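You operate a simulated robot arm through the tools that you are given. There is no shell and no other tool. Be economical: measure what you need, move in short steps, check, and stop when the job is done.

You run a simulated robot arm. Do the job below in one go: nothing can be reset, and whatever is moved stays where it is left.

Task
Put one of the white pouches from the desk fifty-nine on top of the black spool. Then put one of the silver nuts from the desk fifty-nine on the teal block there. Then take the blue book marked "plus" from the steel bench and put it on the shelf under steel bench. Then put the blue brush on the back shelf of the blue cart. Keep to this order.

The check looks at the end state, three seconds after you hand in, the way a careful person would. Anything else that was tipped, shoved, dropped, spilled or broken makes it a failure.

Robot
A 7-joint arm with a two-finger parallel gripper on a trunk, on a base that drives. Base frame: it is fixed to the floor where the robot stands at the start and does not move with it; the origin is under the middle of the robot, x ahead of it, y to its left, z up; the surface under the hand at the start is at about z = 760. Lengths are in mm, angles in degrees, forces in N, time in s.
With the tool pointing down near the work surface it reaches from about 400 to 760 mm from the robot's upright axis, wherever it stands. Its first joint turns from -143.0 to 143.0 degrees. Places, roughly: back shelf of the blue cart (100x25 cm) [-540, -3960, 800]; black spool (8x8x8 cm) [900, 500, 800]; blue book [-4500, 1750, 750]; blue brush (14x5x6 cm) [-700, -4500, 800]; shelf under steel bench [-4500, 1800, 300]; silver nut (3x3x2 cm) [800, 600, 800]; teal block (7x7x2 cm) [1000, 300, 800]; white pouch [750, 250, 750]. Payload 3 kg.
Tool frame: the origin (TCP) lies between the finger pads and is the grasp point; the fingertips stand 30 mm ahead of it; z points along the fingers, y is the line along which they close. Largest opening 110 mm; finger width 20, thickness 10; the body of the gripper, 48 by 112 mm, starts 55 mm behind the TCP.
Orientation is that of the tool frame in the base frame, as a unit quaternion [w, x, y, z]. With the fingers straight down and closing along the base's y, the tool's x points along the base's -x, its y along +y and its z along -z.

Tools
- The arm moves only by the tool arm_command. Its argument "rows" is a list of rows, each a list of 3 entries, a list of its own where there are three numbers: the turn, a rotation vector about the tool's x, y, z in degrees, then the shift along the tool's x, y, z in mm, then the gripper command, from -1 (shut) to 1 (fully open), values between in proportion. In form: [[[wx, wy, wz], [x, y, z], grip], ...]. A call has 1 to 20 rows; each row shifts and turns the commanded pose from where the row before left it, along the tool's axes as they then stand. A row lasts 0.2 s, in which the tool goes at most 50 mm and 8.6 degrees; a call with a longer step from one row to the next is refused whole, and so is a gripper value outside its range. Where a pose cannot be reached the arm comes as near as it can. A force on the tool above 40 N (or 10 N above the force at the start of the call, whichever is more), or a blocked arm, ends the call early, and 0.2 s more pass. The fingers move at their own pace (about 108 mm/s each) and stop on an object; they squeeze with about 31 N. The grip force told is the motor's: it shows also when the fingers shut on nothing. Time passes only in rows, and 0.2 s behind the last, so rows that do not move let the fingers close. It gives the time, the measured TCP pose, the force on the tool (base axes), the opening and the grip force at its end, in the units of the frame above (readings bear some noise), with the torque about the TCP (base axes, N m) and any sound that the robot's microphone picked up.
- Cameras (640 x 400 px; columns grow to the right, rows downward): "scene" is now at [164.5, 22.6, 1478.9]; the picture's right is [0.13, -0.99, -0.00], its down [-0.69, -0.09, -0.72] and it looks along [0.71, 0.09, -0.70] (base axes); focal length 283 px, centre (320, 200). "wrist" rides on the gripper at [72, 17, -103] in the tool frame; the picture's right is [-0.23, 0.97, 0.00], its down [-0.76, -0.18, -0.62] and it looks along [-0.61, -0.14, 0.78] (tool axes); focal length 222 px, centre (320, 200).
- capture(camera): a new picture of that camera. It takes no simulated time.
- raise_lower(by): slides the trunk up (or, below 0, down) by that many mm; the arm and the scene camera ride with it, the base frame stays. It gives what a move gives, with no picture.
- base_move(legs): drives the robot by 1 to 6 legs, each [ahead, left, turn to the left] in mm, mm and degrees, along the robot's own axes; the way and the turn of a leg run together, so that a leg with both is an arc; at most 1500 mm and 180 degrees a leg. The arm and the cameras ride along, it lands a little off, and it stops where it bumps. It gives what a move gives.
- aim_head(pan, tilt): turns the head with the scene camera to pan (to the left, within 86 degrees either way) and tilt (down, from -29 to 69), counted from straight ahead of the robot. It gives what a move gives.
- locate(camera, pixels): for up to 12 pixels [column, row] of the newest picture of that camera ("zoom" is the newest enlarged one), the place [x, y, z] in the base frame of the surface seen there, good to about 3 mm, but the place of the scene camera against the robot may be out by one fixed shift of up to 18 mm in any direction. It takes no simulated time.
- enlarge(camera, box): a new picture of the part [left, top, right, bottom] of that camera's present view, enlarged. It takes no simulated time.
- sign_off(): hands the job in; it is judged then, once.

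Keep the steps short. Do not move on a guess: measure, check each grasp and each placing, and mend mistakes. In all there are 110 turns and 98 pictures (those below and enlarged ones count). Leave the gripper open and the arm clear of the work at the hand-in unless told otherwise, and finish with a single line.

The tools are called after "Call:" by a JSON object that holds its "method" and its "body". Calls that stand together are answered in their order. arm_command: Moves the arm, as the interface text tells. Its arguments: {"type":"object","properties":{"rows":{"type":"array","items":{"type":"array"}}},"required":["rows"]} The other tools are called the same way: raise_lower (by) slides the trunk up or down; base_move (legs) drives the base; aim_head (pan, tilt) turns the head that bears the scene camera; capture (camera) takes a picture; locate (camera, pixels) gives the place of the surface under pixels of a picture; enlarge (camera, box) takes an enlarged picture of a part of a camera's view; sign_off () hands the job in.

At the start:

```text
time: 0.0
ee_pos: [747.4, -138.8, 1011.3]
ee_rot: [-0.001, 0.0, 1.0, 0.0]
contact_force: [-0.7, -0.2, 0.5]
moment: [0.05, 0.04, -0.02]
opening: 109.8
grasp_force: 0.1
trunk travel left (down, up): [-600.0, 290.0]
robot x, y, heading: [-3.8, -0.2, 0.1]
head pan, tilt: [7.2, 44.1]
```

scene: 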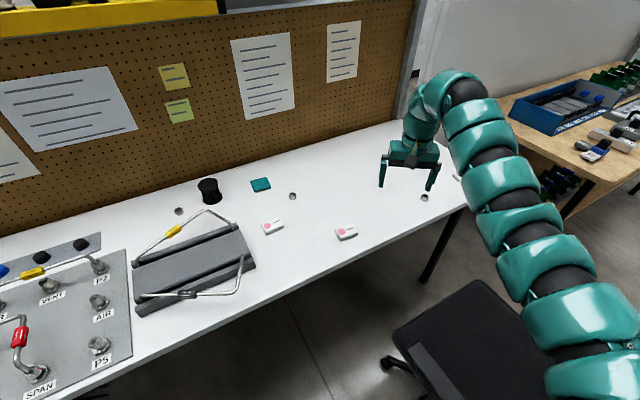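
wrist: 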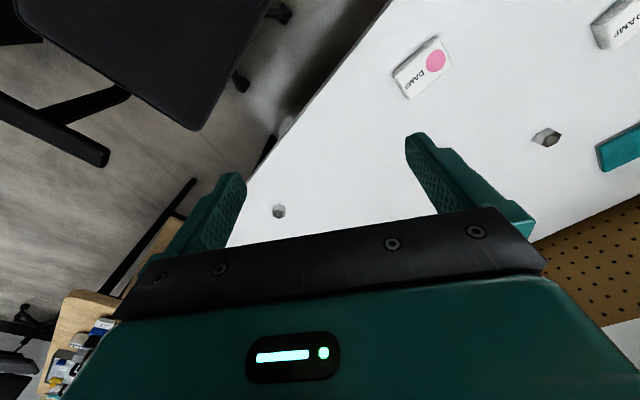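

I see the desk with two white pouches (272,228), (346,234), the spool (208,190), the teal block (261,184) and nuts at (179,211), (292,196), (424,198). I'll measure them and take an enlarged view.

Call:
{"method": "locate", "body": {"camera": "scene", "pixels": [[272, 228], [346, 234], [208, 182], [208, 200], [261, 184], [179, 211], [292, 196], [424, 198], [300, 230], [400, 180]]}}

Call:
{"method": "enlarge", "body": {"camera": "scene", "box": [160, 150, 380, 288]}}

Call:
{"method": "locate", "body": {"camera": "wrist", "pixels": [[422, 66], [546, 138], [279, 211], [626, 150], [612, 28]]}}

```text
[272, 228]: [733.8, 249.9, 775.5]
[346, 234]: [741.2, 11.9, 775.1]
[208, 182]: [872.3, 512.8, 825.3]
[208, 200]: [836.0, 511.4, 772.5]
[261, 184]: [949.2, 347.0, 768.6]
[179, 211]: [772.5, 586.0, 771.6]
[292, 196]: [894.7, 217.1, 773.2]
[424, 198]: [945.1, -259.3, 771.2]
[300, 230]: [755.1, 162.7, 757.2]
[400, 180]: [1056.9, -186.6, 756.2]
```

```text
2.90 times, centred on (270, 219) of scene
```

zoom: 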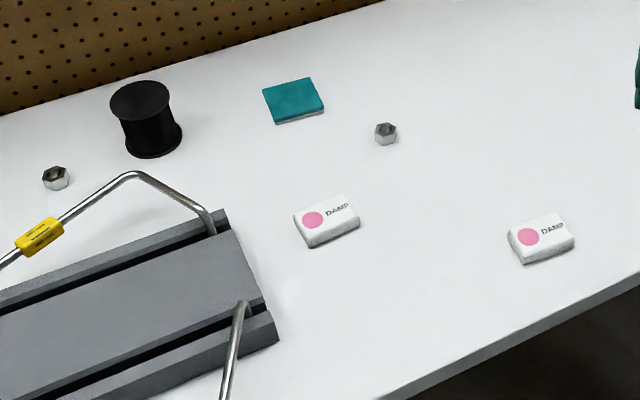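

```text
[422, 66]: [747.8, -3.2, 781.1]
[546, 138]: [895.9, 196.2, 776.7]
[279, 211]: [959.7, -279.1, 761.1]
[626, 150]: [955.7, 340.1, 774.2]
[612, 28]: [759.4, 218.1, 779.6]
```

Next I'll get the desk's front edge, to see how far I can drive closer.

Call:
{"method": "locate", "body": {"camera": "scene", "pixels": [[455, 208], [400, 233], [300, 278], [200, 323], [150, 345], [300, 310], [430, 350], [255, 265], [225, 225], [240, 290], [205, 215], [140, 310]]}}

Call:
{"method": "locate", "body": {"camera": "zoom", "pixels": [[140, 92], [112, 103], [168, 98], [140, 112], [268, 95], [310, 82], [322, 106], [276, 120], [510, 236], [562, 216], [573, 243], [524, 262]]}}

```text
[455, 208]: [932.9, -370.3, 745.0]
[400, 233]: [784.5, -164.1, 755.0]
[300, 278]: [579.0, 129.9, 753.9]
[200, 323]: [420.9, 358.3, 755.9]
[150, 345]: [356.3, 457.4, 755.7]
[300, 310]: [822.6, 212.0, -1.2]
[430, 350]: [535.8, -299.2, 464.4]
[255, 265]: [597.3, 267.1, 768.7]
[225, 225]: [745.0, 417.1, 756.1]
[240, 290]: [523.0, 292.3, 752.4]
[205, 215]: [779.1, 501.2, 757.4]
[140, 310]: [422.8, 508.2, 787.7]
```

```text
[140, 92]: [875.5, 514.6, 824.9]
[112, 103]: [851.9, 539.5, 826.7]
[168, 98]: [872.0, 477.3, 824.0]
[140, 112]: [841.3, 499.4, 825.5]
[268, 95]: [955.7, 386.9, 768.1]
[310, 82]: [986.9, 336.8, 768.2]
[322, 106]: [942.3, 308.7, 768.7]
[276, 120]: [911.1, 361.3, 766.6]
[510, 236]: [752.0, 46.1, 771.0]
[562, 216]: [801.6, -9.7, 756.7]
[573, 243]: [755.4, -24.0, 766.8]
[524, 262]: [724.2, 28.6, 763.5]
```

Call:
{"method": "locate", "body": {"camera": "scene", "pixels": [[396, 332], [480, 286], [372, 364], [408, 345], [470, 380], [250, 168], [200, 185], [350, 136], [100, 215], [330, 380], [60, 240], [45, 90]]}}

Call:
{"method": "aim_head", "body": {"pan": 30, "tilt": 65}}

Call:
{"method": "capture", "body": {"camera": "scene"}}

```text
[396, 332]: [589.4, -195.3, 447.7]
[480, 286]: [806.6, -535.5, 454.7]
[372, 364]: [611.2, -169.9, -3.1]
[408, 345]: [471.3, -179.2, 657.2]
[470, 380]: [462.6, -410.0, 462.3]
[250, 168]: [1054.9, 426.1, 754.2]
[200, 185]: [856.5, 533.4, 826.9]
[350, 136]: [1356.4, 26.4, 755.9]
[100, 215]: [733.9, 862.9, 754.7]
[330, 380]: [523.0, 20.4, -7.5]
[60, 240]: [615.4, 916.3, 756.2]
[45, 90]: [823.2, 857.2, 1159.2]
```

```text
time: 0.9
ee_pos: [747.6, -139.0, 1011.0]
ee_rot: [0.0, 0.0, 1.0, 0.0]
contact_force: [-0.2, -0.4, -0.5]
moment: [-0.05, -0.02, -0.02]
opening: 109.8
grasp_force: 0.1
trunk travel left (down, up): [-600.0, 290.0]
robot x, y, heading: [0.1, -2.7, 0.4]
head pan, tilt: [30.0, 65.0]
```

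```text
94 pictures are left
```

scene: 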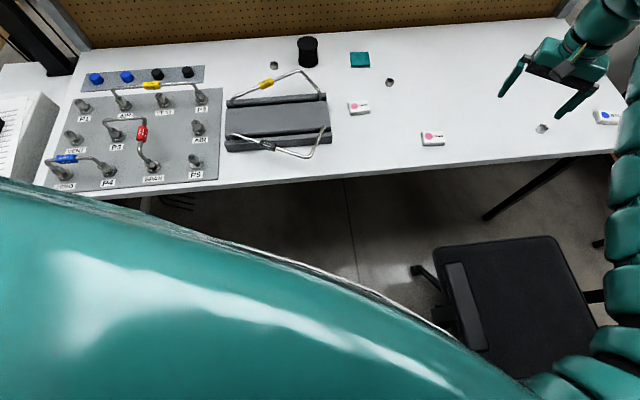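

I also see a third pouch with a blue mark at (607,117). The chair stays to the right of the path (t < -400 along the desk). I'll pull the hand back 120 mm, then turn square to the desk and go ahead gently.

Call:
{"method": "arm_command", "body": {"rows": [[[0, 0, 0], [40, 0, 0], 1], [[0, 0, 0], [40, 0, 0], 1], [[0, 0, 0], [40, 0, 0], 1]]}}

Call:
{"method": "base_move", "body": {"legs": [[0, 0, 34.5], [150, -60, 0], [90, 0, 0]]}}

Call:
{"method": "aim_head", "body": {"pan": 0, "tilt": 55}}

Call:
{"method": "capture", "body": {"camera": "scene"}}

Call:
{"method": "capture", "body": {"camera": "wrist"}}

```text
time: 1.7
ee_pos: [697.9, -140.5, 1013.4]
ee_rot: [0.0, 0.001, 1.0, 0.0]
contact_force: [-0.7, 0.5, 0.1]
moment: [-0.01, -0.03, 0.02]
opening: 110.1
grasp_force: 0.0
out of reach, approached as far as the arm can: row 2, 3
trunk travel left (down, up): [-600.0, 290.0]
robot x, y, heading: [-1.4, -1.1, -0.1]
head pan, tilt: [30.0, 65.0]
```

```text
time: 5.4
ee_pos: [883.2, 372.4, 1011.3]
ee_rot: [-0.001, -0.299, 0.954, -0.001]
contact_force: [0.2, 0.6, 0.6]
moment: [-0.03, 0.0, -0.02]
opening: 110.2
grasp_force: 0.1
trunk travel left (down, up): [-600.0, 290.0]
robot x, y, heading: [229.0, 88.6, 34.8]
head pan, tilt: [30.0, 65.0]
```

```text
time: 6.4
ee_pos: [882.8, 370.8, 1013.1]
ee_rot: [0.0, -0.299, 0.954, 0.0]
contact_force: [-0.7, 0.3, 0.8]
moment: [-0.05, 0.0, 0.01]
opening: 110.1
grasp_force: 0.0
trunk travel left (down, up): [-600.0, 290.0]
robot x, y, heading: [228.1, 89.9, 34.7]
head pan, tilt: [0.0, 55.0]
```

```text
93 pictures are left
```

scene: 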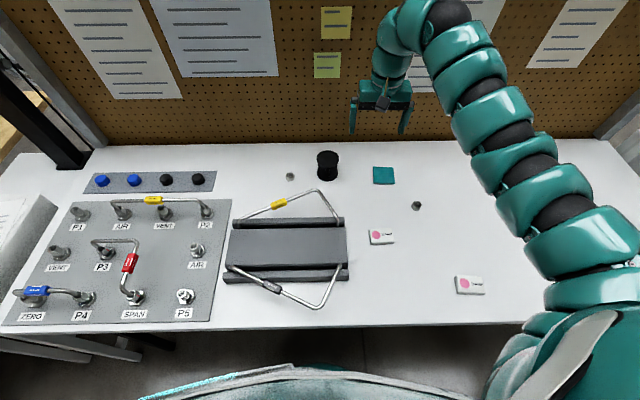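

```text
92 pictures are left
```

wrist: 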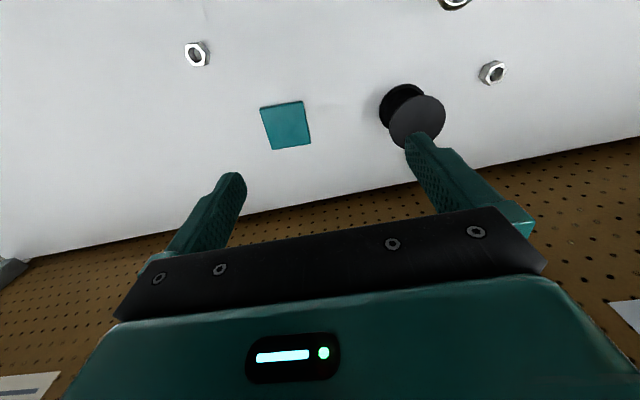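

Now I measure the spool top, teal block and nuts with the wrist camera, and the pouches with the scene camera.

Call:
{"method": "locate", "body": {"camera": "wrist", "pixels": [[417, 120], [395, 117], [440, 117], [418, 97], [286, 126], [264, 109], [303, 103], [310, 146], [197, 54], [491, 72]]}}

Call:
{"method": "locate", "body": {"camera": "scene", "pixels": [[328, 156], [384, 175], [416, 206], [382, 237], [371, 230], [391, 230], [395, 243], [371, 244], [469, 286], [290, 177]]}}

```text
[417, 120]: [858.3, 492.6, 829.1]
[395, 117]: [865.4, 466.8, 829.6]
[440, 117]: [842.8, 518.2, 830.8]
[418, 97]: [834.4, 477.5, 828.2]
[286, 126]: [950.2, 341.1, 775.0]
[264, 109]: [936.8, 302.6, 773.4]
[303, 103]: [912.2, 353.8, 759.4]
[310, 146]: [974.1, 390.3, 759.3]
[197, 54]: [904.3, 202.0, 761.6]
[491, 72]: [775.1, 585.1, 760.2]
```

```text
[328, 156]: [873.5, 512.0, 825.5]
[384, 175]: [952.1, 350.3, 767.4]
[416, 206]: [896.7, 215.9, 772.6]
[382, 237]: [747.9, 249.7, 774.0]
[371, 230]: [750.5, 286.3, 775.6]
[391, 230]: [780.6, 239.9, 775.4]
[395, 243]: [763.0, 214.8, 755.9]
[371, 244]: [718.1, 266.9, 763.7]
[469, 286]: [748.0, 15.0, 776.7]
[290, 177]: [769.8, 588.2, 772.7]
```

Pouch 2 near (746,8) stands clear of everything; I'll use it. I move the hand over it and down to z≈900 with the fingers open.

Call:
{"method": "arm_command", "body": {"rows": [[[0, 0, 0], [0, -22, 36], 1], [[0, 0, 0], [0, -22, 36], 1], [[0, 0, 0], [0, -22, 36], 1], [[0, 0, 0], [38, -22, 0], 1], [[0, 0, 0], [38, -22, 0], 1], [[0, 0, 0], [38, -22, 0], 1], [[0, 0, 0], [38, -22, 0], 1], [[0, 0, 0], [38, -22, 0], 1], [[0, 0, 0], [38, -22, 0], 1], [[0, 0, 0], [22, -22, 0], 1], [[0, 0, 0], [0, 0, 0], 1]]}}

Call:
{"method": "capture", "body": {"camera": "wrist"}}

```text
time: 8.8
ee_pos: [886.3, 364.6, 1002.7]
ee_rot: [-0.003, -0.295, 0.955, -0.001]
contact_force: [-0.7, 0.6, -0.2]
moment: [0.0, 0.04, -0.03]
opening: 110.0
grasp_force: 0.0
out of reach, approached as far as the arm can: row 1, 2, 3, 4, 5, 6, 7, 8, 9, 10
trunk travel left (down, up): [-600.0, 290.0]
robot x, y, heading: [227.1, 87.0, 34.9]
head pan, tilt: [0.0, 55.0]
```

```text
91 pictures are left
```

wrist: 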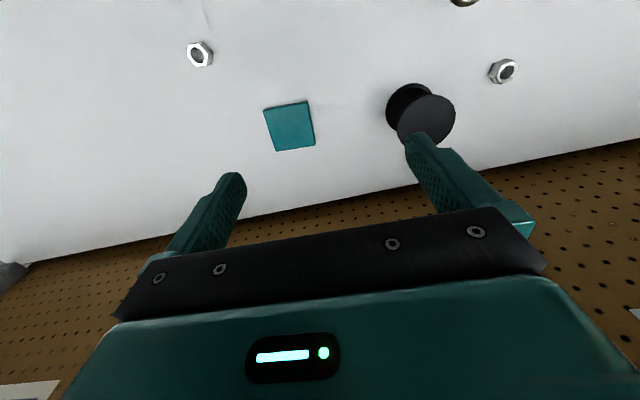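

The arm barely moved (target told as out of reach). I'll test a plain small move down.

Call:
{"method": "arm_command", "body": {"rows": [[[0, 0, 0], [0, 0, 20], 1], [[0, 0, 0], [0, 0, 20], 1]]}}

```text
time: 9.4
ee_pos: [887.3, 364.4, 1004.0]
ee_rot: [-0.002, -0.295, 0.955, 0.0]
contact_force: [-0.3, -1.0, 0.2]
moment: [0.01, 0.01, 0.0]
opening: 109.7
grasp_force: 0.0
out of reach, approached as far as the arm can: row 1, 2
trunk travel left (down, up): [-600.0, 290.0]
robot x, y, heading: [228.4, 90.2, 34.7]
head pan, tilt: [0.0, 55.0]
```

Try outward by 40 mm, then down, to leave what seems to be a joint limit.

Call:
{"method": "arm_command", "body": {"rows": [[[0, 0, 0], [-25, 0, 0], 1], [[0, 0, 0], [-25, 0, 0], 1], [[0, 0, 0], [0, 0, 30], 1], [[0, 0, 0], [0, 0, 30], 1]]}}

```text
time: 10.4
ee_pos: [930.7, 392.4, 943.8]
ee_rot: [0.0, -0.299, 0.954, -0.001]
contact_force: [0.3, -0.3, 0.4]
moment: [0.0, 0.03, 0.01]
opening: 110.1
grasp_force: 0.0
trunk travel left (down, up): [-600.0, 290.0]
robot x, y, heading: [227.2, 87.9, 34.6]
head pan, tilt: [0.0, 55.0]
```

That works. Now on to the pouch, going down first to z≈900 and then back.

Call:
{"method": "arm_command", "body": {"rows": [[[0, 0, 0], [0, -25, 22], 1], [[0, 0, 0], [10, -35, 22], 1], [[0, 0, 0], [35, -30, 0], 1], [[0, 0, 0], [40, -20, 0], 1], [[0, 0, 0], [40, -20, 0], 1], [[0, 0, 0], [40, -20, 0], 1], [[0, 0, 0], [40, -20, 0], 1], [[0, 0, 0], [40, -20, 0], 1], [[0, 0, 0], [40, -20, 0], 1], [[0, 0, 0], [40, 0, 0], 1], [[0, 0, 0], [40, 0, 0], 1], [[0, 0, 0], [0, 0, 0], 1]]}}

Call:
{"method": "capture", "body": {"camera": "wrist"}}

```text
time: 13.0
ee_pos: [946.6, 293.3, 900.3]
ee_rot: [0.0, -0.298, 0.954, 0.0]
contact_force: [0.0, 0.3, 1.1]
moment: [-0.05, 0.0, -0.01]
opening: 110.1
grasp_force: 0.0
out of reach, approached as far as the arm can: row 4, 5, 6, 7, 8, 9, 10, 11
trunk travel left (down, up): [-600.0, 290.0]
robot x, y, heading: [228.0, 90.7, 34.7]
head pan, tilt: [0.0, 55.0]
```

```text
90 pictures are left
```

wrist: 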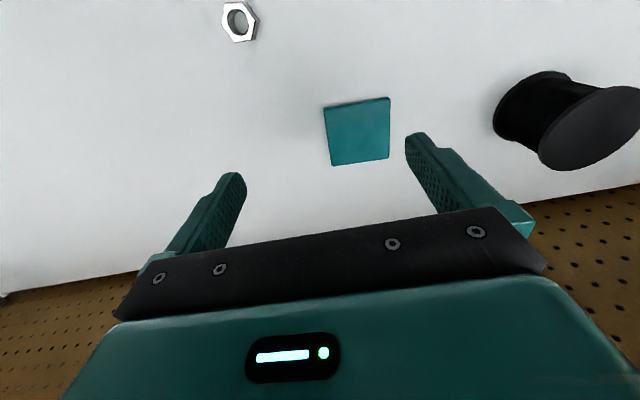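

Stuck again when pulling back. I probe: first a small sideways row, then small rows back, to learn which direction is limited.

Call:
{"method": "arm_command", "body": {"rows": [[[0, 0, 0], [0, -30, 0], 1], [[0, 0, 0], [0, -30, 0], 1], [[0, 0, 0], [0, -30, 0], 1]]}}

Call:
{"method": "arm_command", "body": {"rows": [[[0, 0, 0], [15, 0, 0], 1], [[0, 0, 0], [15, 0, 0], 1]]}}

Call:
{"method": "capture", "body": {"camera": "scene"}}

```text
time: 13.8
ee_pos: [998.3, 218.3, 901.4]
ee_rot: [0.0, -0.299, 0.954, 0.0]
contact_force: [0.7, 0.3, 0.7]
moment: [0.03, 0.05, -0.04]
opening: 110.2
grasp_force: 0.1
trunk travel left (down, up): [-600.0, 290.0]
robot x, y, heading: [227.8, 88.7, 34.7]
head pan, tilt: [0.0, 55.0]
```

```text
time: 14.4
ee_pos: [985.7, 210.6, 901.6]
ee_rot: [-0.001, -0.298, 0.955, 0.0]
contact_force: [-0.2, -1.0, -0.1]
moment: [0.04, -0.01, -0.02]
opening: 110.0
grasp_force: 0.0
out of reach, approached as far as the arm can: row 2
trunk travel left (down, up): [-600.0, 290.0]
robot x, y, heading: [228.4, 88.8, 34.9]
head pan, tilt: [0.0, 55.0]
```

```text
89 pictures are left
```

scene: 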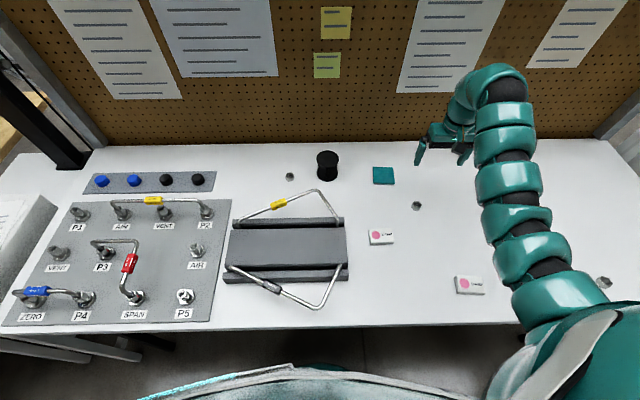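

Back limit seems to be at about 700 mm ahead of the robot, whatever the height — likely a wrist joint limit with this hand yaw. I test with the hand turned about its own axis.

Call:
{"method": "arm_command", "body": {"rows": [[[0, 0, 8], [0, 0, 0], 1], [[0, 0, 8], [0, 0, 0], 1], [[0, 0, 8], [0, 0, 0], 1], [[0, 0, 8], [0, 0, 0], 1], [[0, 0, 8], [0, 0, 0], 1]]}}

Call:
{"method": "arm_command", "body": {"rows": [[[0, 0, 0], [20, -17, 0], 1], [[0, 0, 0], [20, -17, 0], 1], [[0, 0, 0], [20, -17, 0], 1]]}}

```text
time: 15.6
ee_pos: [986.7, 210.4, 900.4]
ee_rot: [0.0, 0.047, 0.999, 0.0]
contact_force: [-0.2, -0.4, -0.3]
moment: [0.02, 0.02, 0.0]
opening: 110.1
grasp_force: 0.0
trunk travel left (down, up): [-600.0, 290.0]
robot x, y, heading: [229.5, 87.6, 34.7]
head pan, tilt: [0.0, 55.0]
```

```text
time: 16.4
ee_pos: [985.9, 209.5, 900.6]
ee_rot: [0.0, 0.047, 0.999, 0.0]
contact_force: [0.2, -0.4, 0.3]
moment: [-0.01, -0.01, 0.0]
opening: 110.0
grasp_force: 0.0
out of reach, approached as far as the arm can: row 1, 2, 3
trunk travel left (down, up): [-600.0, 290.0]
robot x, y, heading: [227.6, 85.6, 34.5]
head pan, tilt: [0.0, 55.0]
```

Yaw is not the limit. I try the other lever: trunk up 150, so the hand works lower relative to the shoulder.

Call:
{"method": "raise_lower", "body": {"by": 150}}

Call:
{"method": "arm_command", "body": {"rows": [[[0, 0, 0], [0, 0, 40], 1], [[0, 0, 0], [0, 0, 40], 1], [[0, 0, 0], [0, 0, 40], 1], [[0, 0, 0], [0, 0, 30], 1], [[0, 0, 0], [20, -17, 0], 1], [[0, 0, 0], [20, -17, 0], 1], [[0, 0, 0], [20, -17, 0], 1], [[0, 0, 0], [20, -17, 0], 1], [[0, 0, 0], [20, -17, 0], 1]]}}

```text
time: 18.1
ee_pos: [985.1, 210.6, 1050.7]
ee_rot: [0.0, 0.045, 0.999, 0.0]
contact_force: [0.5, -0.3, 0.3]
moment: [0.03, 0.03, -0.01]
opening: 110.1
grasp_force: 0.0
trunk travel left (down, up): [-750.0, 140.0]
robot x, y, heading: [228.0, 88.9, 34.7]
head pan, tilt: [0.0, 55.0]
```

```text
time: 20.1
ee_pos: [879.3, 134.0, 903.9]
ee_rot: [0.0, 0.046, 0.999, 0.0]
contact_force: [0.6, 0.0, -1.5]
moment: [-0.02, 0.03, 0.04]
opening: 110.2
grasp_force: 0.1
trunk travel left (down, up): [-750.0, 140.0]
robot x, y, heading: [223.3, 88.1, 34.9]
head pan, tilt: [0.0, 55.0]
```

Raising the trunk freed it. Continue to above pouch 2, turning the hand back to line up with the pouch.

Call:
{"method": "arm_command", "body": {"rows": [[[0, 0, 0], [30, -34, 0], 1], [[0, 0, 0], [30, -34, 0], 1], [[0, 0, 0], [30, -34, 0], 1], [[0, 0, 0], [30, -34, 0], 1], [[0, 0, -8], [0, 0, 0], 1], [[0, 0, -8], [0, 0, 0], 1], [[0, 0, -8], [0, 0, 0], 1], [[0, 0, -8], [0, 0, 0], 1], [[0, 0, -8], [0, 0, 0], 1], [[0, 0, 0], [0, 0, 0], 1]]}}

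Call:
{"method": "capture", "body": {"camera": "wrist"}}

```text
time: 22.3
ee_pos: [747.7, 10.9, 900.8]
ee_rot: [0.0, -0.299, 0.954, 0.001]
contact_force: [-0.3, 0.2, -0.3]
moment: [-0.01, -0.04, 0.02]
opening: 109.8
grasp_force: 0.0
trunk travel left (down, up): [-750.0, 140.0]
robot x, y, heading: [228.9, 86.9, 34.8]
head pan, tilt: [0.0, 55.0]
```

```text
88 pictures are left
```

wrist: 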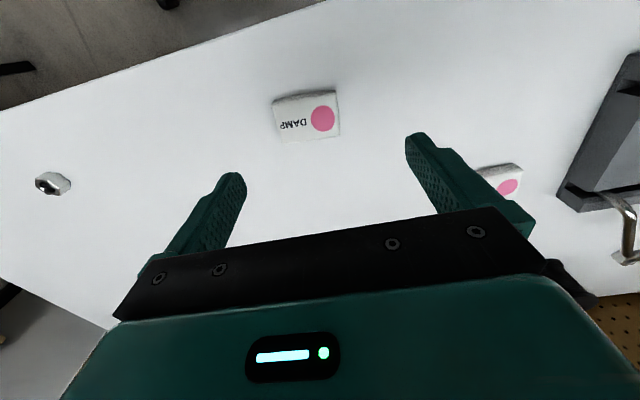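

Call:
{"method": "locate", "body": {"camera": "wrist", "pixels": [[308, 115], [277, 101], [335, 92], [339, 132], [284, 140], [400, 100], [290, 170], [274, 120], [340, 112]]}}

```text
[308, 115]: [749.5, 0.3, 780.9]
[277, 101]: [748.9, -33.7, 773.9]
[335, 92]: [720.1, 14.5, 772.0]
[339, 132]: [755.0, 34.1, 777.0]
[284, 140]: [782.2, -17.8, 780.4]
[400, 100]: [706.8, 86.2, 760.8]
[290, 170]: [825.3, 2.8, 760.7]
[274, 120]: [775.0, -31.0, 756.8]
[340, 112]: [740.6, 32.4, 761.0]
```

Pouch centre measured at (751, 0), top z≈780, long axis about 5° off the hand. I line up, go down to TCP z≈797 and close.

Call:
{"method": "arm_command", "body": {"rows": [[[0, 0, 5], [0, 0, 0], 1], [[0, 0, 0], [2, -11, 0], 1], [[0, 0, 0], [0, 0, 35], 1], [[0, 0, 0], [0, 0, 35], 1], [[0, 0, 0], [0, 0, 24], 1], [[0, 0, 0], [0, 0, 10], 1], [[0, 0, 0], [0, 0, 0], 1]]}}

Call:
{"method": "arm_command", "body": {"rows": [[[0, 0, 0], [0, 0, 0], 0.2], [[0, 0, 0], [0, 0, 0], -0.4], [[0, 0, 0], [0, 0, 0], -1], [[0, 0, 0], [0, 0, 0], -1]]}}

Call:
{"method": "capture", "body": {"camera": "wrist"}}

```text
time: 23.9
ee_pos: [748.0, -0.8, 797.4]
ee_rot: [-0.001, -0.256, 0.967, 0.001]
contact_force: [0.3, 0.6, -0.6]
moment: [-0.02, -0.01, 0.0]
opening: 110.4
grasp_force: 0.2
trunk travel left (down, up): [-750.0, 140.0]
robot x, y, heading: [229.9, 89.3, 34.6]
head pan, tilt: [0.0, 55.0]
```

```text
time: 24.9
ee_pos: [748.2, 0.3, 797.6]
ee_rot: [0.0, -0.257, 0.966, 0.0]
contact_force: [0.3, 0.5, -0.2]
moment: [0.0, -0.03, 0.0]
opening: 64.9
grasp_force: 31.3
trunk travel left (down, up): [-750.0, 140.0]
robot x, y, heading: [230.4, 88.1, 34.8]
head pan, tilt: [0.0, 55.0]
```

```text
87 pictures are left
```

wrist: 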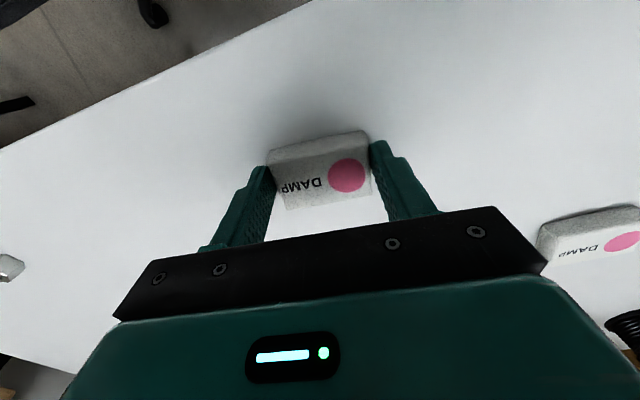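

Gripped (opening 65, 31 N). I lift, then look where the pouch sits in the hand.

Call:
{"method": "locate", "body": {"camera": "wrist", "pixels": [[318, 145], [325, 205], [322, 175]]}}

Call:
{"method": "arm_command", "body": {"rows": [[[0, 0, 0], [0, 0, -30], -1], [[0, 0, 0], [0, 0, -40], -1], [[0, 0, 0], [0, 0, -40], -1]]}}

Call:
{"method": "capture", "body": {"camera": "wrist"}}

```text
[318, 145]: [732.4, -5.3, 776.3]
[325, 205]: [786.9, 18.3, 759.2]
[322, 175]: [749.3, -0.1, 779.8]
```

```text
time: 25.7
ee_pos: [750.0, 0.3, 908.7]
ee_rot: [0.0, -0.257, 0.966, 0.0]
contact_force: [0.8, 0.7, -0.5]
moment: [0.0, -0.01, -0.01]
opening: 0.1
grasp_force: 30.5
trunk travel left (down, up): [-750.0, 140.0]
robot x, y, heading: [230.2, 88.3, 34.8]
head pan, tilt: [0.0, 55.0]
```

```text
86 pictures are left
```

wrist: 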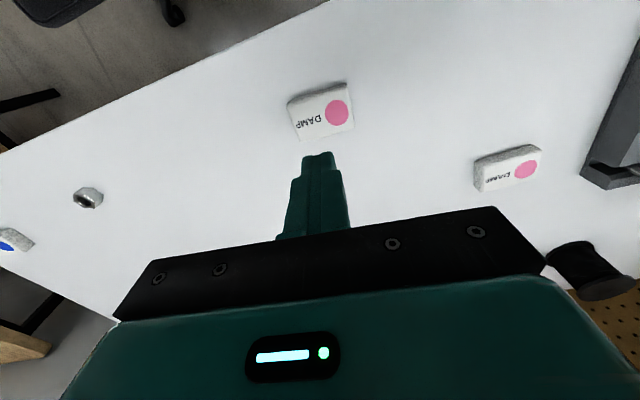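

It slipped out. I look closely at the pouch's shape.

Call:
{"method": "enlarge", "body": {"camera": "wrist", "box": [260, 60, 388, 140]}}

Call:
{"method": "locate", "body": {"camera": "wrist", "pixels": [[321, 112], [289, 104], [346, 84], [352, 122], [300, 139], [318, 93], [294, 122], [326, 132], [349, 102]]}}

```text
5.00 times, centred on (324, 100) of wrist
```

zoom: 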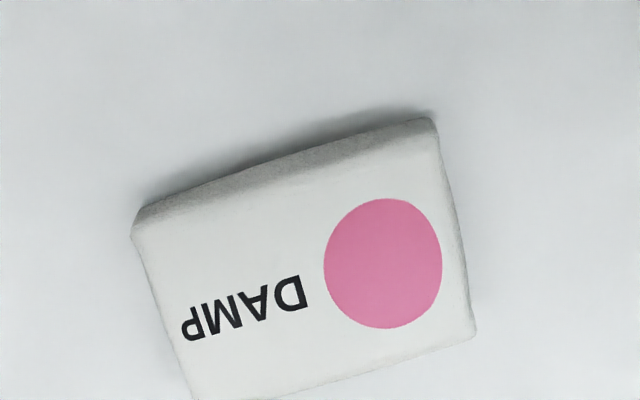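

```text
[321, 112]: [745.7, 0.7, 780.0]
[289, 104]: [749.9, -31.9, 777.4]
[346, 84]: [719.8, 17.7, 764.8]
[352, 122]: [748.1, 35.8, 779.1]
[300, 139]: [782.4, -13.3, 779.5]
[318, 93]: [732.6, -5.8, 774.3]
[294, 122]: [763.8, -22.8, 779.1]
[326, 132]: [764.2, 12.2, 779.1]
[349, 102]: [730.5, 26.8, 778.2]
```

The pouch is a rounded block about 60×42; its ends gave a poor hold. I'll take it across the short side instead: turn the hand 87° and open.

Call:
{"method": "arm_command", "body": {"rows": [[[0, 0, 8], [0, 0, 0], 0.3], [[0, 0, 8], [0, 0, 0], 0.3], [[0, 0, 8], [0, 0, 0], 0.3], [[0, 0, 8], [0, 0, 0], 0.3], [[0, 0, 8], [0, 0, 0], 0.3], [[0, 0, 8], [0, 0, 0], 0.3], [[0, 0, 8], [0, 0, 0], 0.3], [[0, 0, 8], [0, 0, 0], 0.3], [[0, 0, 8], [0, 0, 0], 0.3], [[0, 0, 8], [0, 0, 0], 0.3], [[0, 0, 7], [0, 0, 0], 0.3], [[0, 0, 0], [0, 0, 0], 0.3]]}}

Call:
{"method": "capture", "body": {"camera": "wrist"}}

```text
time: 28.3
ee_pos: [749.6, 1.0, 906.7]
ee_rot: [0.001, 0.48, 0.877, 0.0]
contact_force: [-0.6, -1.0, -0.4]
moment: [-0.05, -0.02, -0.02]
opening: 71.6
grasp_force: 0.0
trunk travel left (down, up): [-750.0, 140.0]
robot x, y, heading: [226.1, 88.8, 35.0]
head pan, tilt: [0.0, 55.0]
```

```text
84 pictures are left
```

wrist: 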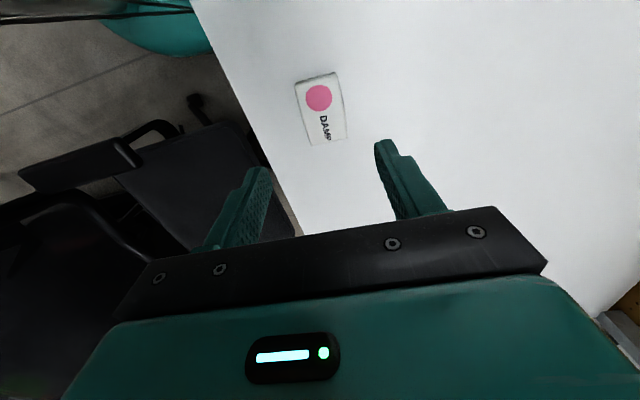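

Call:
{"method": "locate", "body": {"camera": "wrist", "pixels": [[322, 110], [297, 83], [336, 74], [347, 136], [310, 144]]}}

```text
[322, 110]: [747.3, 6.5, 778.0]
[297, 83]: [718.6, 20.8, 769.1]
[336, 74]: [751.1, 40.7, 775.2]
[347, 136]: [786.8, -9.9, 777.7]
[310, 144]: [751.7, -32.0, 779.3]
```

Centre (752, 5), aligned. Going down to TCP z≈793 and closing.

Call:
{"method": "arm_command", "body": {"rows": [[[0, 0, 0], [2, 4, 0], 0.3], [[0, 0, 0], [0, 0, 40], 0.3], [[0, 0, 0], [0, 0, 40], 0.3], [[0, 0, 0], [0, 0, 24], 0.3], [[0, 0, 0], [0, 0, 10], 0.3], [[0, 0, 0], [0, 0, 0], 0.3], [[0, 0, 0], [0, 0, 0], -0.2], [[0, 0, 0], [0, 0, 0], -1], [[0, 0, 0], [0, 0, 0], -1], [[0, 0, 0], [0, 0, 0], -1]]}}

Call:
{"method": "arm_command", "body": {"rows": [[[0, 0, 0], [0, 0, -8], -1], [[0, 0, 0], [0, 0, -12], -1], [[0, 0, 0], [0, 0, -20], -1]]}}

Call:
{"method": "capture", "body": {"camera": "wrist"}}

```text
time: 30.5
ee_pos: [752.6, 7.2, 792.3]
ee_rot: [0.0, 0.479, 0.878, 0.0]
contact_force: [1.0, 0.4, -0.4]
moment: [0.01, 0.02, 0.03]
opening: 44.9
grasp_force: 31.0
trunk travel left (down, up): [-750.0, 140.0]
robot x, y, heading: [228.4, 84.5, 34.6]
head pan, tilt: [0.0, 55.0]
```

```text
time: 31.3
ee_pos: [753.2, 5.9, 835.2]
ee_rot: [-0.001, 0.48, 0.877, 0.0]
contact_force: [-0.2, 0.2, -0.1]
moment: [0.02, -0.02, 0.0]
opening: 44.9
grasp_force: 31.0
trunk travel left (down, up): [-750.0, 140.0]
robot x, y, heading: [227.9, 86.5, 34.6]
head pan, tilt: [0.0, 55.0]
```

```text
83 pictures are left
```

wrist: 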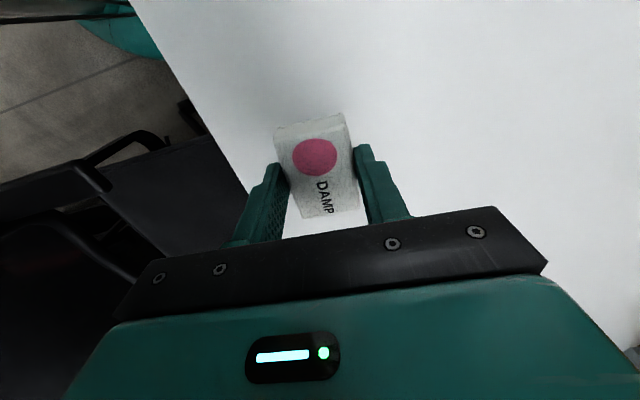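

Held firmly (44.9 mm, 31 N). The pouch bottom is about 32 mm below the TCP. I raise to z≈940 and go near the spool, stopping 70 mm short sideways so the spool can be seen by the wrist camera.

Call:
{"method": "arm_command", "body": {"rows": [[[0, 0, 0], [0, 0, -35], -1], [[0, 0, 0], [0, 0, -35], -1], [[0, 0, 0], [0, 0, -35], -1], [[0, 0, 0], [35.6, 28.3, 0], -1], [[0, 0, 0], [35.6, 28.3, 0], -1], [[0, 0, 0], [35.6, 28.3, 0], -1], [[0, 0, 0], [35.6, 28.3, 0], -1], [[0, 0, 0], [35.6, 28.3, 0], -1], [[0, 0, 0], [35.6, 28.3, 0], -1], [[0, 0, 0], [35.6, 28.3, 0], -1], [[0, 0, 0], [35.6, 28.3, 0], -1], [[0, 0, 0], [35.6, 28.3, 0], -1], [[0, 0, 0], [35.6, 28.3, 0], -1], [[0, 0, 0], [0, 0, 0], -1]]}}

Call:
{"method": "capture", "body": {"camera": "wrist"}}

```text
time: 34.3
ee_pos: [799.9, 458.2, 936.4]
ee_rot: [-0.001, 0.48, 0.877, 0.0]
contact_force: [0.1, -0.8, 0.1]
moment: [0.04, -0.02, -0.01]
opening: 44.8
grasp_force: 31.2
trunk travel left (down, up): [-750.0, 140.0]
robot x, y, heading: [230.0, 86.3, 34.9]
head pan, tilt: [0.0, 55.0]
```

```text
82 pictures are left
```

wrist: 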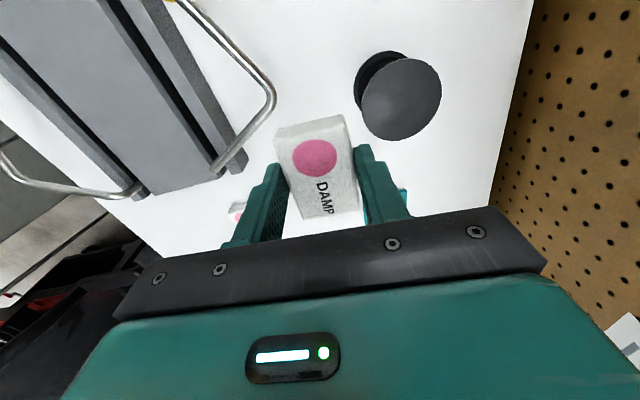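

Spool top is fully visible around (401,98). Measure it.

Call:
{"method": "locate", "body": {"camera": "wrist", "pixels": [[401, 98], [365, 98], [437, 95], [406, 62], [396, 136], [318, 200], [338, 120], [300, 130]]}}

```text
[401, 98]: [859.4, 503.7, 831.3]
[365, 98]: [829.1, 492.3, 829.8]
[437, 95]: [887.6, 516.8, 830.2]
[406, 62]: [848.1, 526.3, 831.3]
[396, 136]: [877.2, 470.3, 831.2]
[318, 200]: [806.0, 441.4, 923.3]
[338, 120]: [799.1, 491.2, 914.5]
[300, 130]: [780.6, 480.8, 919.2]
```

Spool top centre (860, 502), z≈830.5, about 68 mm across. The pouch is centred on the TCP. Move over it, then down to just above contact.

Call:
{"method": "arm_command", "body": {"rows": [[[0, 0, 0], [2, 37, 0], -1], [[0, 0, 0], [2.5, 37, 0], -1], [[0, 0, 0], [0, 0, 30], -1], [[0, 0, 0], [0, 0, 25], -1], [[0, 0, 0], [0, 0, 10], -1], [[0, 0, 0], [0, 0, 0], -1]]}}

Call:
{"method": "capture", "body": {"camera": "scene"}}

Call:
{"method": "capture", "body": {"camera": "wrist"}}

```text
time: 35.7
ee_pos: [859.0, 501.9, 871.4]
ee_rot: [0.0, 0.48, 0.877, 0.0]
contact_force: [0.1, -0.9, -0.9]
moment: [-0.03, -0.01, 0.02]
opening: 44.5
grasp_force: 30.7
trunk travel left (down, up): [-750.0, 140.0]
robot x, y, heading: [227.2, 88.1, 34.6]
head pan, tilt: [0.0, 55.0]
```

```text
81 pictures are left
```

scene: 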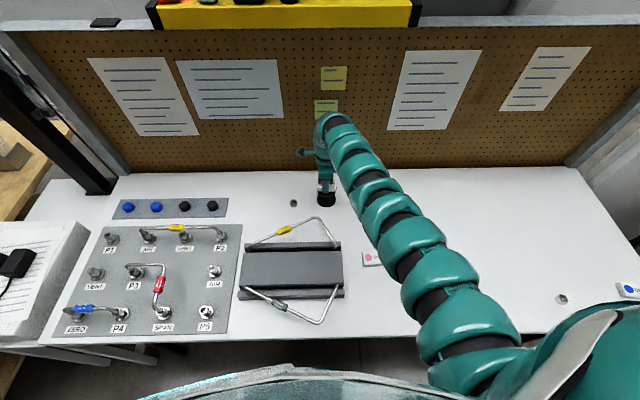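

```text
80 pictures are left
```

wrist: 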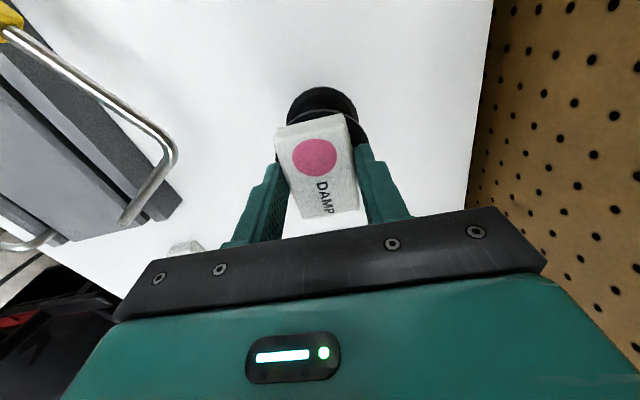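

Well placed over the spool. Lower 8 mm and read the force.

Call:
{"method": "arm_command", "body": {"rows": [[[0, 0, 0], [0, 0, 4], -1], [[0, 0, 0], [0, 0, 4], -1], [[0, 0, 0], [0, 0, 0], -1]]}}

```text
time: 36.5
ee_pos: [858.1, 500.1, 865.2]
ee_rot: [0.0, 0.479, 0.878, 0.0]
contact_force: [0.1, -0.3, -0.2]
moment: [0.02, 0.03, 0.05]
opening: 44.8
grasp_force: 31.4
trunk travel left (down, up): [-750.0, 140.0]
robot x, y, heading: [232.0, 87.1, 34.9]
head pan, tilt: [0.0, 55.0]
```

Call:
{"method": "arm_command", "body": {"rows": [[[0, 0, 0], [0, 0, 2], -1], [[0, 0, 0], [0, 0, 1.5], -1], [[0, 0, 0], [0, 0, 0], -1]]}}

```text
time: 37.3
ee_pos: [859.9, 500.1, 862.4]
ee_rot: [0.0, 0.48, 0.877, 0.0]
contact_force: [0.0, 1.5, 10.7]
moment: [0.21, 0.06, 0.02]
opening: 44.7
grasp_force: 31.0
trunk travel left (down, up): [-750.0, 140.0]
robot x, y, heading: [228.1, 88.6, 35.0]
head pan, tilt: [0.0, 55.0]
```

Contact (10.7 N up). Ease 1 mm, open slowly, and rise.

Call:
{"method": "arm_command", "body": {"rows": [[[0, 0, 0], [0, 0, -0.5], -0.1], [[0, 0, 0], [0, 0, 0], 0.0], [[0, 0, 0], [0, 0, 0], 0.2], [[0, 0, 0], [0, 0, 0], 0.3], [[0, 0, 0], [0, 0, -10], 0.3], [[0, 0, 0], [0, 0, -30], 0.3], [[0, 0, 0], [0, 0, -40], 0.3]]}}

Call:
{"method": "capture", "body": {"camera": "wrist"}}

```text
time: 38.9
ee_pos: [857.7, 499.6, 941.4]
ee_rot: [0.0, 0.479, 0.878, -0.002]
contact_force: [0.4, 0.8, -0.4]
moment: [0.03, 0.0, 0.0]
opening: 71.6
grasp_force: 0.0
trunk travel left (down, up): [-750.0, 140.0]
robot x, y, heading: [226.1, 92.2, 34.8]
head pan, tilt: [0.0, 55.0]
```

```text
79 pictures are left
```

wrist: 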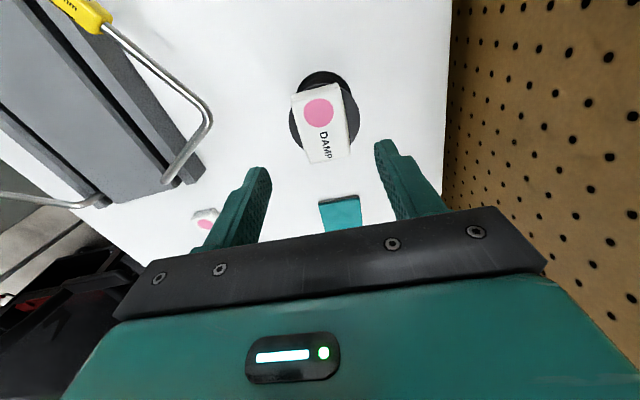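

The pouch rests on the spool. Next, the middle nut near (896,207): fly over it at this height and look.

Call:
{"method": "arm_command", "body": {"rows": [[[0, 0, 0], [-44, -21, 0], 0.3], [[0, 0, 0], [-44, -21, 0], 0.3], [[0, 0, 0], [-44, -21, 0], 0.3], [[0, 0, 0], [-44, -21, 0], 0.3], [[0, 0, 0], [-44, -21, 0], 0.3], [[0, 0, 0], [-44, -21, 0], 0.3], [[0, 0, 0], [0, 0, 40], 0.3], [[0, 0, 0], [0, 0, 0], 0.3]]}}

Call:
{"method": "capture", "body": {"camera": "wrist"}}

```text
time: 40.7
ee_pos: [894.7, 211.4, 902.6]
ee_rot: [0.0, 0.478, 0.878, 0.0]
contact_force: [-0.7, -0.6, 0.8]
moment: [-0.01, 0.01, -0.02]
opening: 71.5
grasp_force: 0.1
trunk travel left (down, up): [-750.0, 140.0]
robot x, y, heading: [230.9, 86.2, 34.6]
head pan, tilt: [0.0, 55.0]
```

```text
78 pictures are left
```

wrist: 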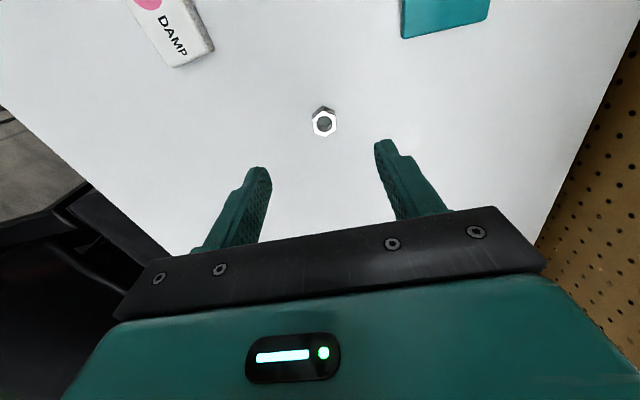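

Call:
{"method": "enlarge", "body": {"camera": "wrist", "box": [292, 100, 356, 140]}}

Call:
{"method": "locate", "body": {"camera": "zoom", "pixels": [[340, 100], [450, 190], [370, 375], [210, 210], [230, 330], [440, 330], [320, 240], [215, 280], [435, 260]]}}

```text
10.00 times, centred on (324, 120) of wrist
```

zoom: 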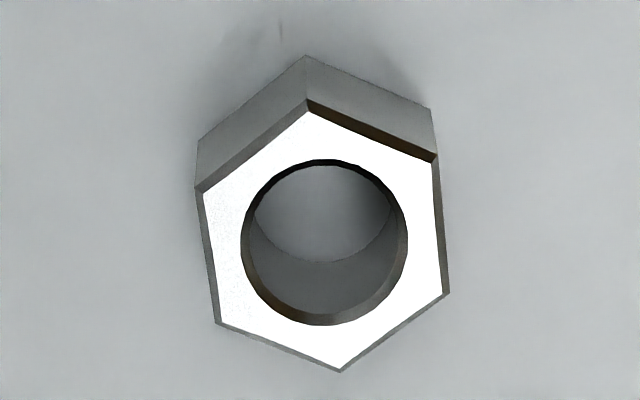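

```text
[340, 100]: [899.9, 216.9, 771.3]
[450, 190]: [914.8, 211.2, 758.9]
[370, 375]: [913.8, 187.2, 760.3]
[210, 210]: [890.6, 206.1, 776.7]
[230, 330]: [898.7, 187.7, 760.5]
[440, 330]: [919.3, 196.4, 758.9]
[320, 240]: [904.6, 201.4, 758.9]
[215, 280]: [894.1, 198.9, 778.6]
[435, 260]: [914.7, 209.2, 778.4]
```

Nut centre ≈ (904, 205), top z≈778, flats 7° off the hand. Turn 7°, shift, go down partway, and check again.

Call:
{"method": "arm_command", "body": {"rows": [[[0, 0, 7], [0, 0, 0], 0.3], [[0, 0, 0], [-9.8, 5.6, 0], 0.3], [[0, 0, 0], [0, 0, 30], 0.3], [[0, 0, 0], [0, 0, 30], 0.0], [[0, 0, 0], [0, 0, 0], 0.0]]}}

Call:
{"method": "enlarge", "body": {"camera": "wrist", "box": [220, 90, 428, 220]}}

```text
time: 41.9
ee_pos: [901.5, 204.5, 844.6]
ee_rot: [-0.001, 0.532, 0.847, 0.0]
contact_force: [0.4, -0.1, 0.5]
moment: [0.03, -0.02, -0.03]
opening: 54.6
grasp_force: 0.0
trunk travel left (down, up): [-750.0, 140.0]
robot x, y, heading: [229.7, 88.7, 34.8]
head pan, tilt: [0.0, 55.0]
```

```text
3.08 times, centred on (324, 155) of wrist
```

zoom: 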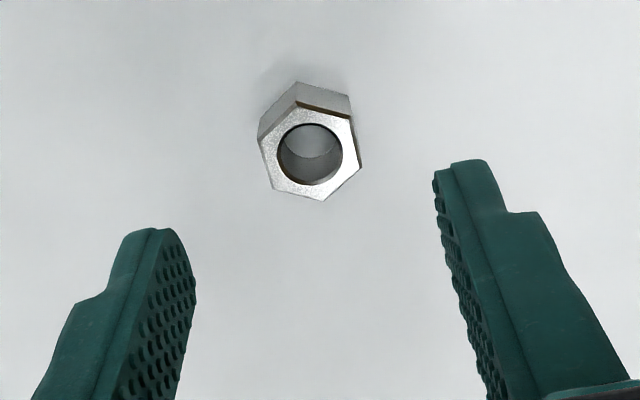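

Call:
{"method": "locate", "body": {"camera": "zoom", "pixels": [[270, 160], [351, 148], [300, 110], [322, 194], [349, 130], [267, 145], [278, 180], [353, 160]]}}

```text
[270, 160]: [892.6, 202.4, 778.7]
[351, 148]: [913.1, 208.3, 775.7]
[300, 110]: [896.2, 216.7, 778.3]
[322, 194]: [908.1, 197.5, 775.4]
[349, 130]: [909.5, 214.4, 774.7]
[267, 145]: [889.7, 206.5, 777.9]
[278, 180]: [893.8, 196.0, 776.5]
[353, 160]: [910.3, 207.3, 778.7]
```

Nut centre (902, 206) and flats lined up; opening 54 clears it. Go down to TCP z≈794 and close.

Call:
{"method": "arm_command", "body": {"rows": [[[0, 0, 0], [1, 1.4, 0], 0.0], [[0, 0, 0], [0, 0, 30], 0.0], [[0, 0, 0], [0, 0, 15], 0.0], [[0, 0, 0], [0, 0, 6], 0.0], [[0, 0, 0], [0, 0, 0], 0.0], [[0, 0, 0], [0, 0, 0], -0.4], [[0, 0, 0], [0, 0, 0], -1], [[0, 0, 0], [0, 0, 0], -1]]}}

Call:
{"method": "arm_command", "body": {"rows": [[[0, 0, 0], [0, 0, -8], -1], [[0, 0, 0], [0, 0, -30], -1], [[0, 0, 0], [0, 0, -30], -1], [[0, 0, 0], [0, 0, 0], -1]]}}

Call:
{"method": "capture", "body": {"camera": "wrist"}}

```text
time: 43.7
ee_pos: [904.6, 205.5, 791.8]
ee_rot: [0.0, 0.532, 0.847, -0.001]
contact_force: [0.7, 0.5, 0.5]
moment: [0.01, -0.04, 0.02]
opening: 23.8
grasp_force: 30.9
trunk travel left (down, up): [-750.0, 140.0]
robot x, y, heading: [228.1, 85.1, 34.7]
head pan, tilt: [0.0, 55.0]
```

```text
time: 44.7
ee_pos: [905.0, 203.5, 859.5]
ee_rot: [0.0, 0.532, 0.846, -0.001]
contact_force: [-0.1, -0.9, -0.3]
moment: [-0.02, 0.03, 0.01]
opening: 23.9
grasp_force: 30.2
trunk travel left (down, up): [-750.0, 140.0]
robot x, y, heading: [230.0, 86.6, 34.6]
head pan, tilt: [0.0, 55.0]
```

```text
75 pictures are left
```

wrist: 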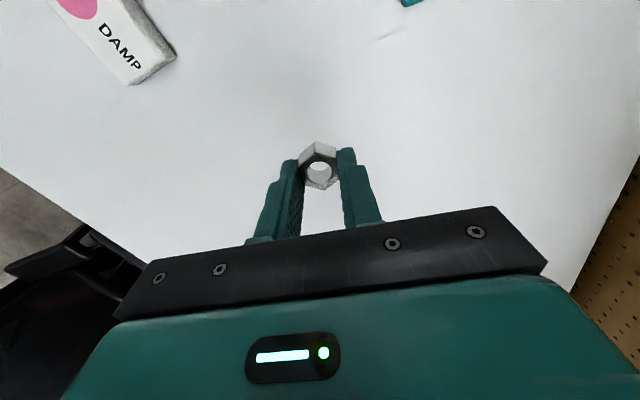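

Nut held. Move above the teal block (~(948,344)) at z≈890 and measure it there.

Call:
{"method": "arm_command", "body": {"rows": [[[0, 0, 0], [0, 0, -30], -1], [[0, 0, 0], [30, 25, 0], -1], [[0, 0, 0], [30, 25, 0], -1], [[0, 0, 0], [24, 25, 0], -1], [[0, 0, 0], [24, 25, 0], -1], [[0, 0, 0], [0, 0, 0], -1]]}}

Call:
{"method": "capture", "body": {"camera": "wrist"}}

```text
time: 46.1
ee_pos: [945.7, 344.8, 890.6]
ee_rot: [-0.001, 0.532, 0.847, 0.0]
contact_force: [0.7, 0.4, -1.2]
moment: [-0.05, 0.0, 0.03]
opening: 24.2
grasp_force: 31.5
trunk travel left (down, up): [-750.0, 140.0]
robot x, y, heading: [225.7, 85.8, 35.0]
head pan, tilt: [0.0, 55.0]
```

```text
74 pictures are left
```

wrist: 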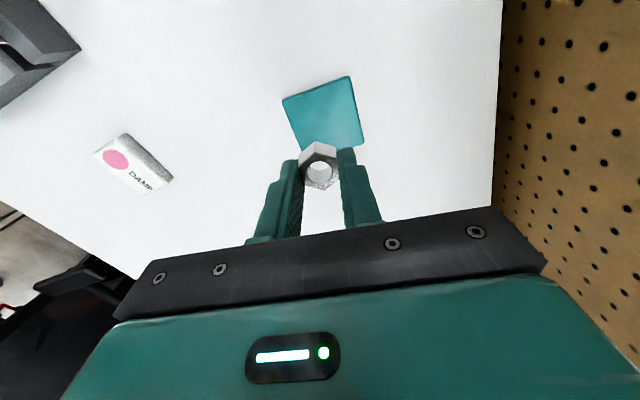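

Call:
{"method": "locate", "body": {"camera": "wrist", "pixels": [[286, 100], [348, 79], [361, 143], [325, 115], [300, 134], [420, 100], [318, 90], [292, 118], [354, 112]]}}

```text
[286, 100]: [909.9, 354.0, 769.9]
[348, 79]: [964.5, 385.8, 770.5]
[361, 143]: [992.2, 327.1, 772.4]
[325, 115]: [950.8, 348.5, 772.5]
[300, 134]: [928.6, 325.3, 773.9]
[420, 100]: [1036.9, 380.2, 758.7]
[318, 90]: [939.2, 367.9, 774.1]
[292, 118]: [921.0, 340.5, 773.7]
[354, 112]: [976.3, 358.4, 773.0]
```

Block centre ≈ (951, 341), top z≈773. Shift and go down to z≈811, then feel for contact.

Call:
{"method": "arm_command", "body": {"rows": [[[0, 0, 0], [-5.5, 2.7, 0], -1], [[0, 0, 0], [0, 0, 40], -1], [[0, 0, 0], [0, 0, 30], -1], [[0, 0, 0], [0, 0, 9], -1], [[0, 0, 0], [0, 0, 0], -1]]}}

Call:
{"method": "arm_command", "body": {"rows": [[[0, 0, 0], [0, 0, 2], -1], [[0, 0, 0], [0, 0, 1.5], -1], [[0, 0, 0], [0, 0, 0], -1]]}}

Call:
{"method": "capture", "body": {"camera": "wrist"}}

```text
time: 47.3
ee_pos: [953.6, 342.4, 809.7]
ee_rot: [0.0, 0.533, 0.846, 0.0]
contact_force: [0.1, 0.2, -0.8]
moment: [0.0, 0.0, -0.02]
opening: 24.2
grasp_force: 31.2
trunk travel left (down, up): [-750.0, 140.0]
robot x, y, heading: [226.6, 88.6, 34.7]
head pan, tilt: [0.0, 55.0]
```

```text
time: 48.1
ee_pos: [953.1, 342.7, 804.8]
ee_rot: [0.0, 0.531, 0.847, 0.0]
contact_force: [-0.3, -0.8, -0.3]
moment: [0.02, -0.03, -0.01]
opening: 23.7
grasp_force: 31.1
trunk travel left (down, up): [-750.0, 140.0]
robot x, y, heading: [230.0, 85.3, 34.4]
head pan, tilt: [0.0, 55.0]
```

```text
73 pictures are left
```

wrist: 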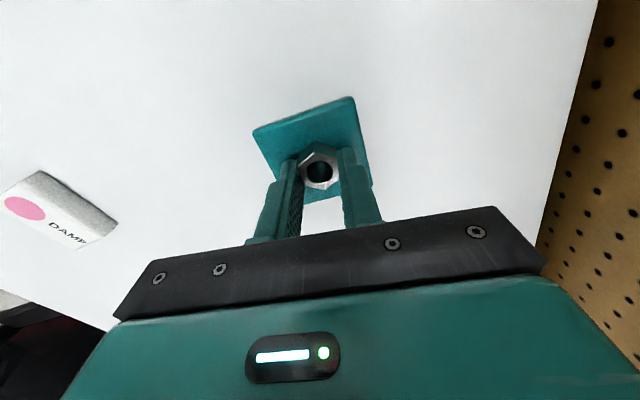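

Call:
{"method": "locate", "body": {"camera": "wrist", "pixels": [[255, 131], [352, 99], [370, 184], [320, 156], [319, 187]]}}

```text
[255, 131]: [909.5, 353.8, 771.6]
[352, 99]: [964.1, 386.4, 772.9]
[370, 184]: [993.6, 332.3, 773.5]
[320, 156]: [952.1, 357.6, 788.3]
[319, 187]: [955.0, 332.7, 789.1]
```

Block centre (951.5, 343), nut (953.5, 345): centred. Continue down gently until contact.

Call:
{"method": "arm_command", "body": {"rows": [[[0, 0, 0], [0, 0, 1.5], -1], [[0, 0, 0], [0, 0, 0], -1]]}}

```text
time: 48.7
ee_pos: [953.5, 343.1, 804.8]
ee_rot: [0.0, 0.532, 0.846, 0.0]
contact_force: [0.3, -0.9, 3.7]
moment: [-0.01, -0.02, -0.01]
opening: 24.0
grasp_force: 31.2
trunk travel left (down, up): [-750.0, 140.0]
robot x, y, heading: [228.9, 87.1, 34.8]
head pan, tilt: [0.0, 55.0]
```

Light contact (3.7 N). One more small step, then open slowly and rise.

Call:
{"method": "arm_command", "body": {"rows": [[[0, 0, 0], [0, 0, 0.5], -1], [[0, 0, 0], [0, 0, 0], -0.45], [[0, 0, 0], [0, 0, 0], -0.3], [[0, 0, 0], [0, 0, 0], -0.1], [[0, 0, 0], [0, 0, -10], -0.1], [[0, 0, 0], [0, 0, -40], -0.1], [[0, 0, 0], [0, 0, -40], -0.1], [[0, 0, 0], [0, 0, 0], 0.2]]}}

Call:
{"method": "capture", "body": {"camera": "wrist"}}

Call:
{"method": "capture", "body": {"camera": "scene"}}

```text
time: 50.5
ee_pos: [953.1, 342.1, 894.3]
ee_rot: [0.0, 0.532, 0.847, 0.0]
contact_force: [-0.2, -0.3, 0.4]
moment: [-0.04, 0.04, 0.04]
opening: 65.9
grasp_force: 0.1
trunk travel left (down, up): [-750.0, 140.0]
robot x, y, heading: [228.7, 88.1, 35.0]
head pan, tilt: [0.0, 55.0]
```

```text
72 pictures are left
```

wrist: 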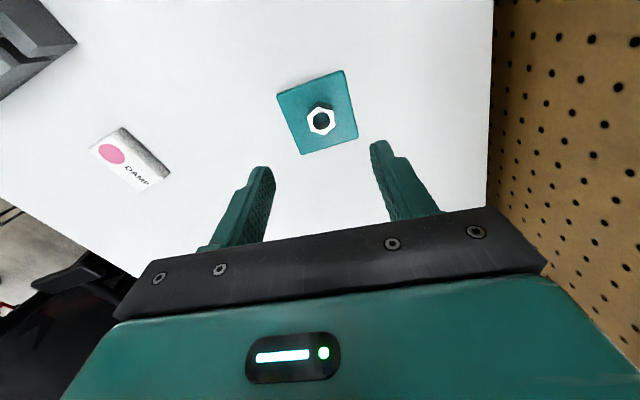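

```text
71 pictures are left
```

scene: 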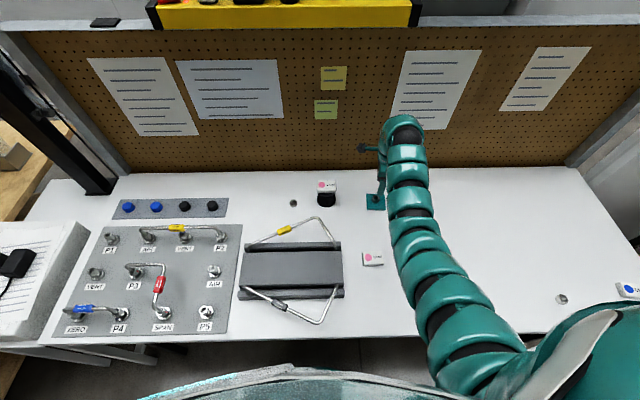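

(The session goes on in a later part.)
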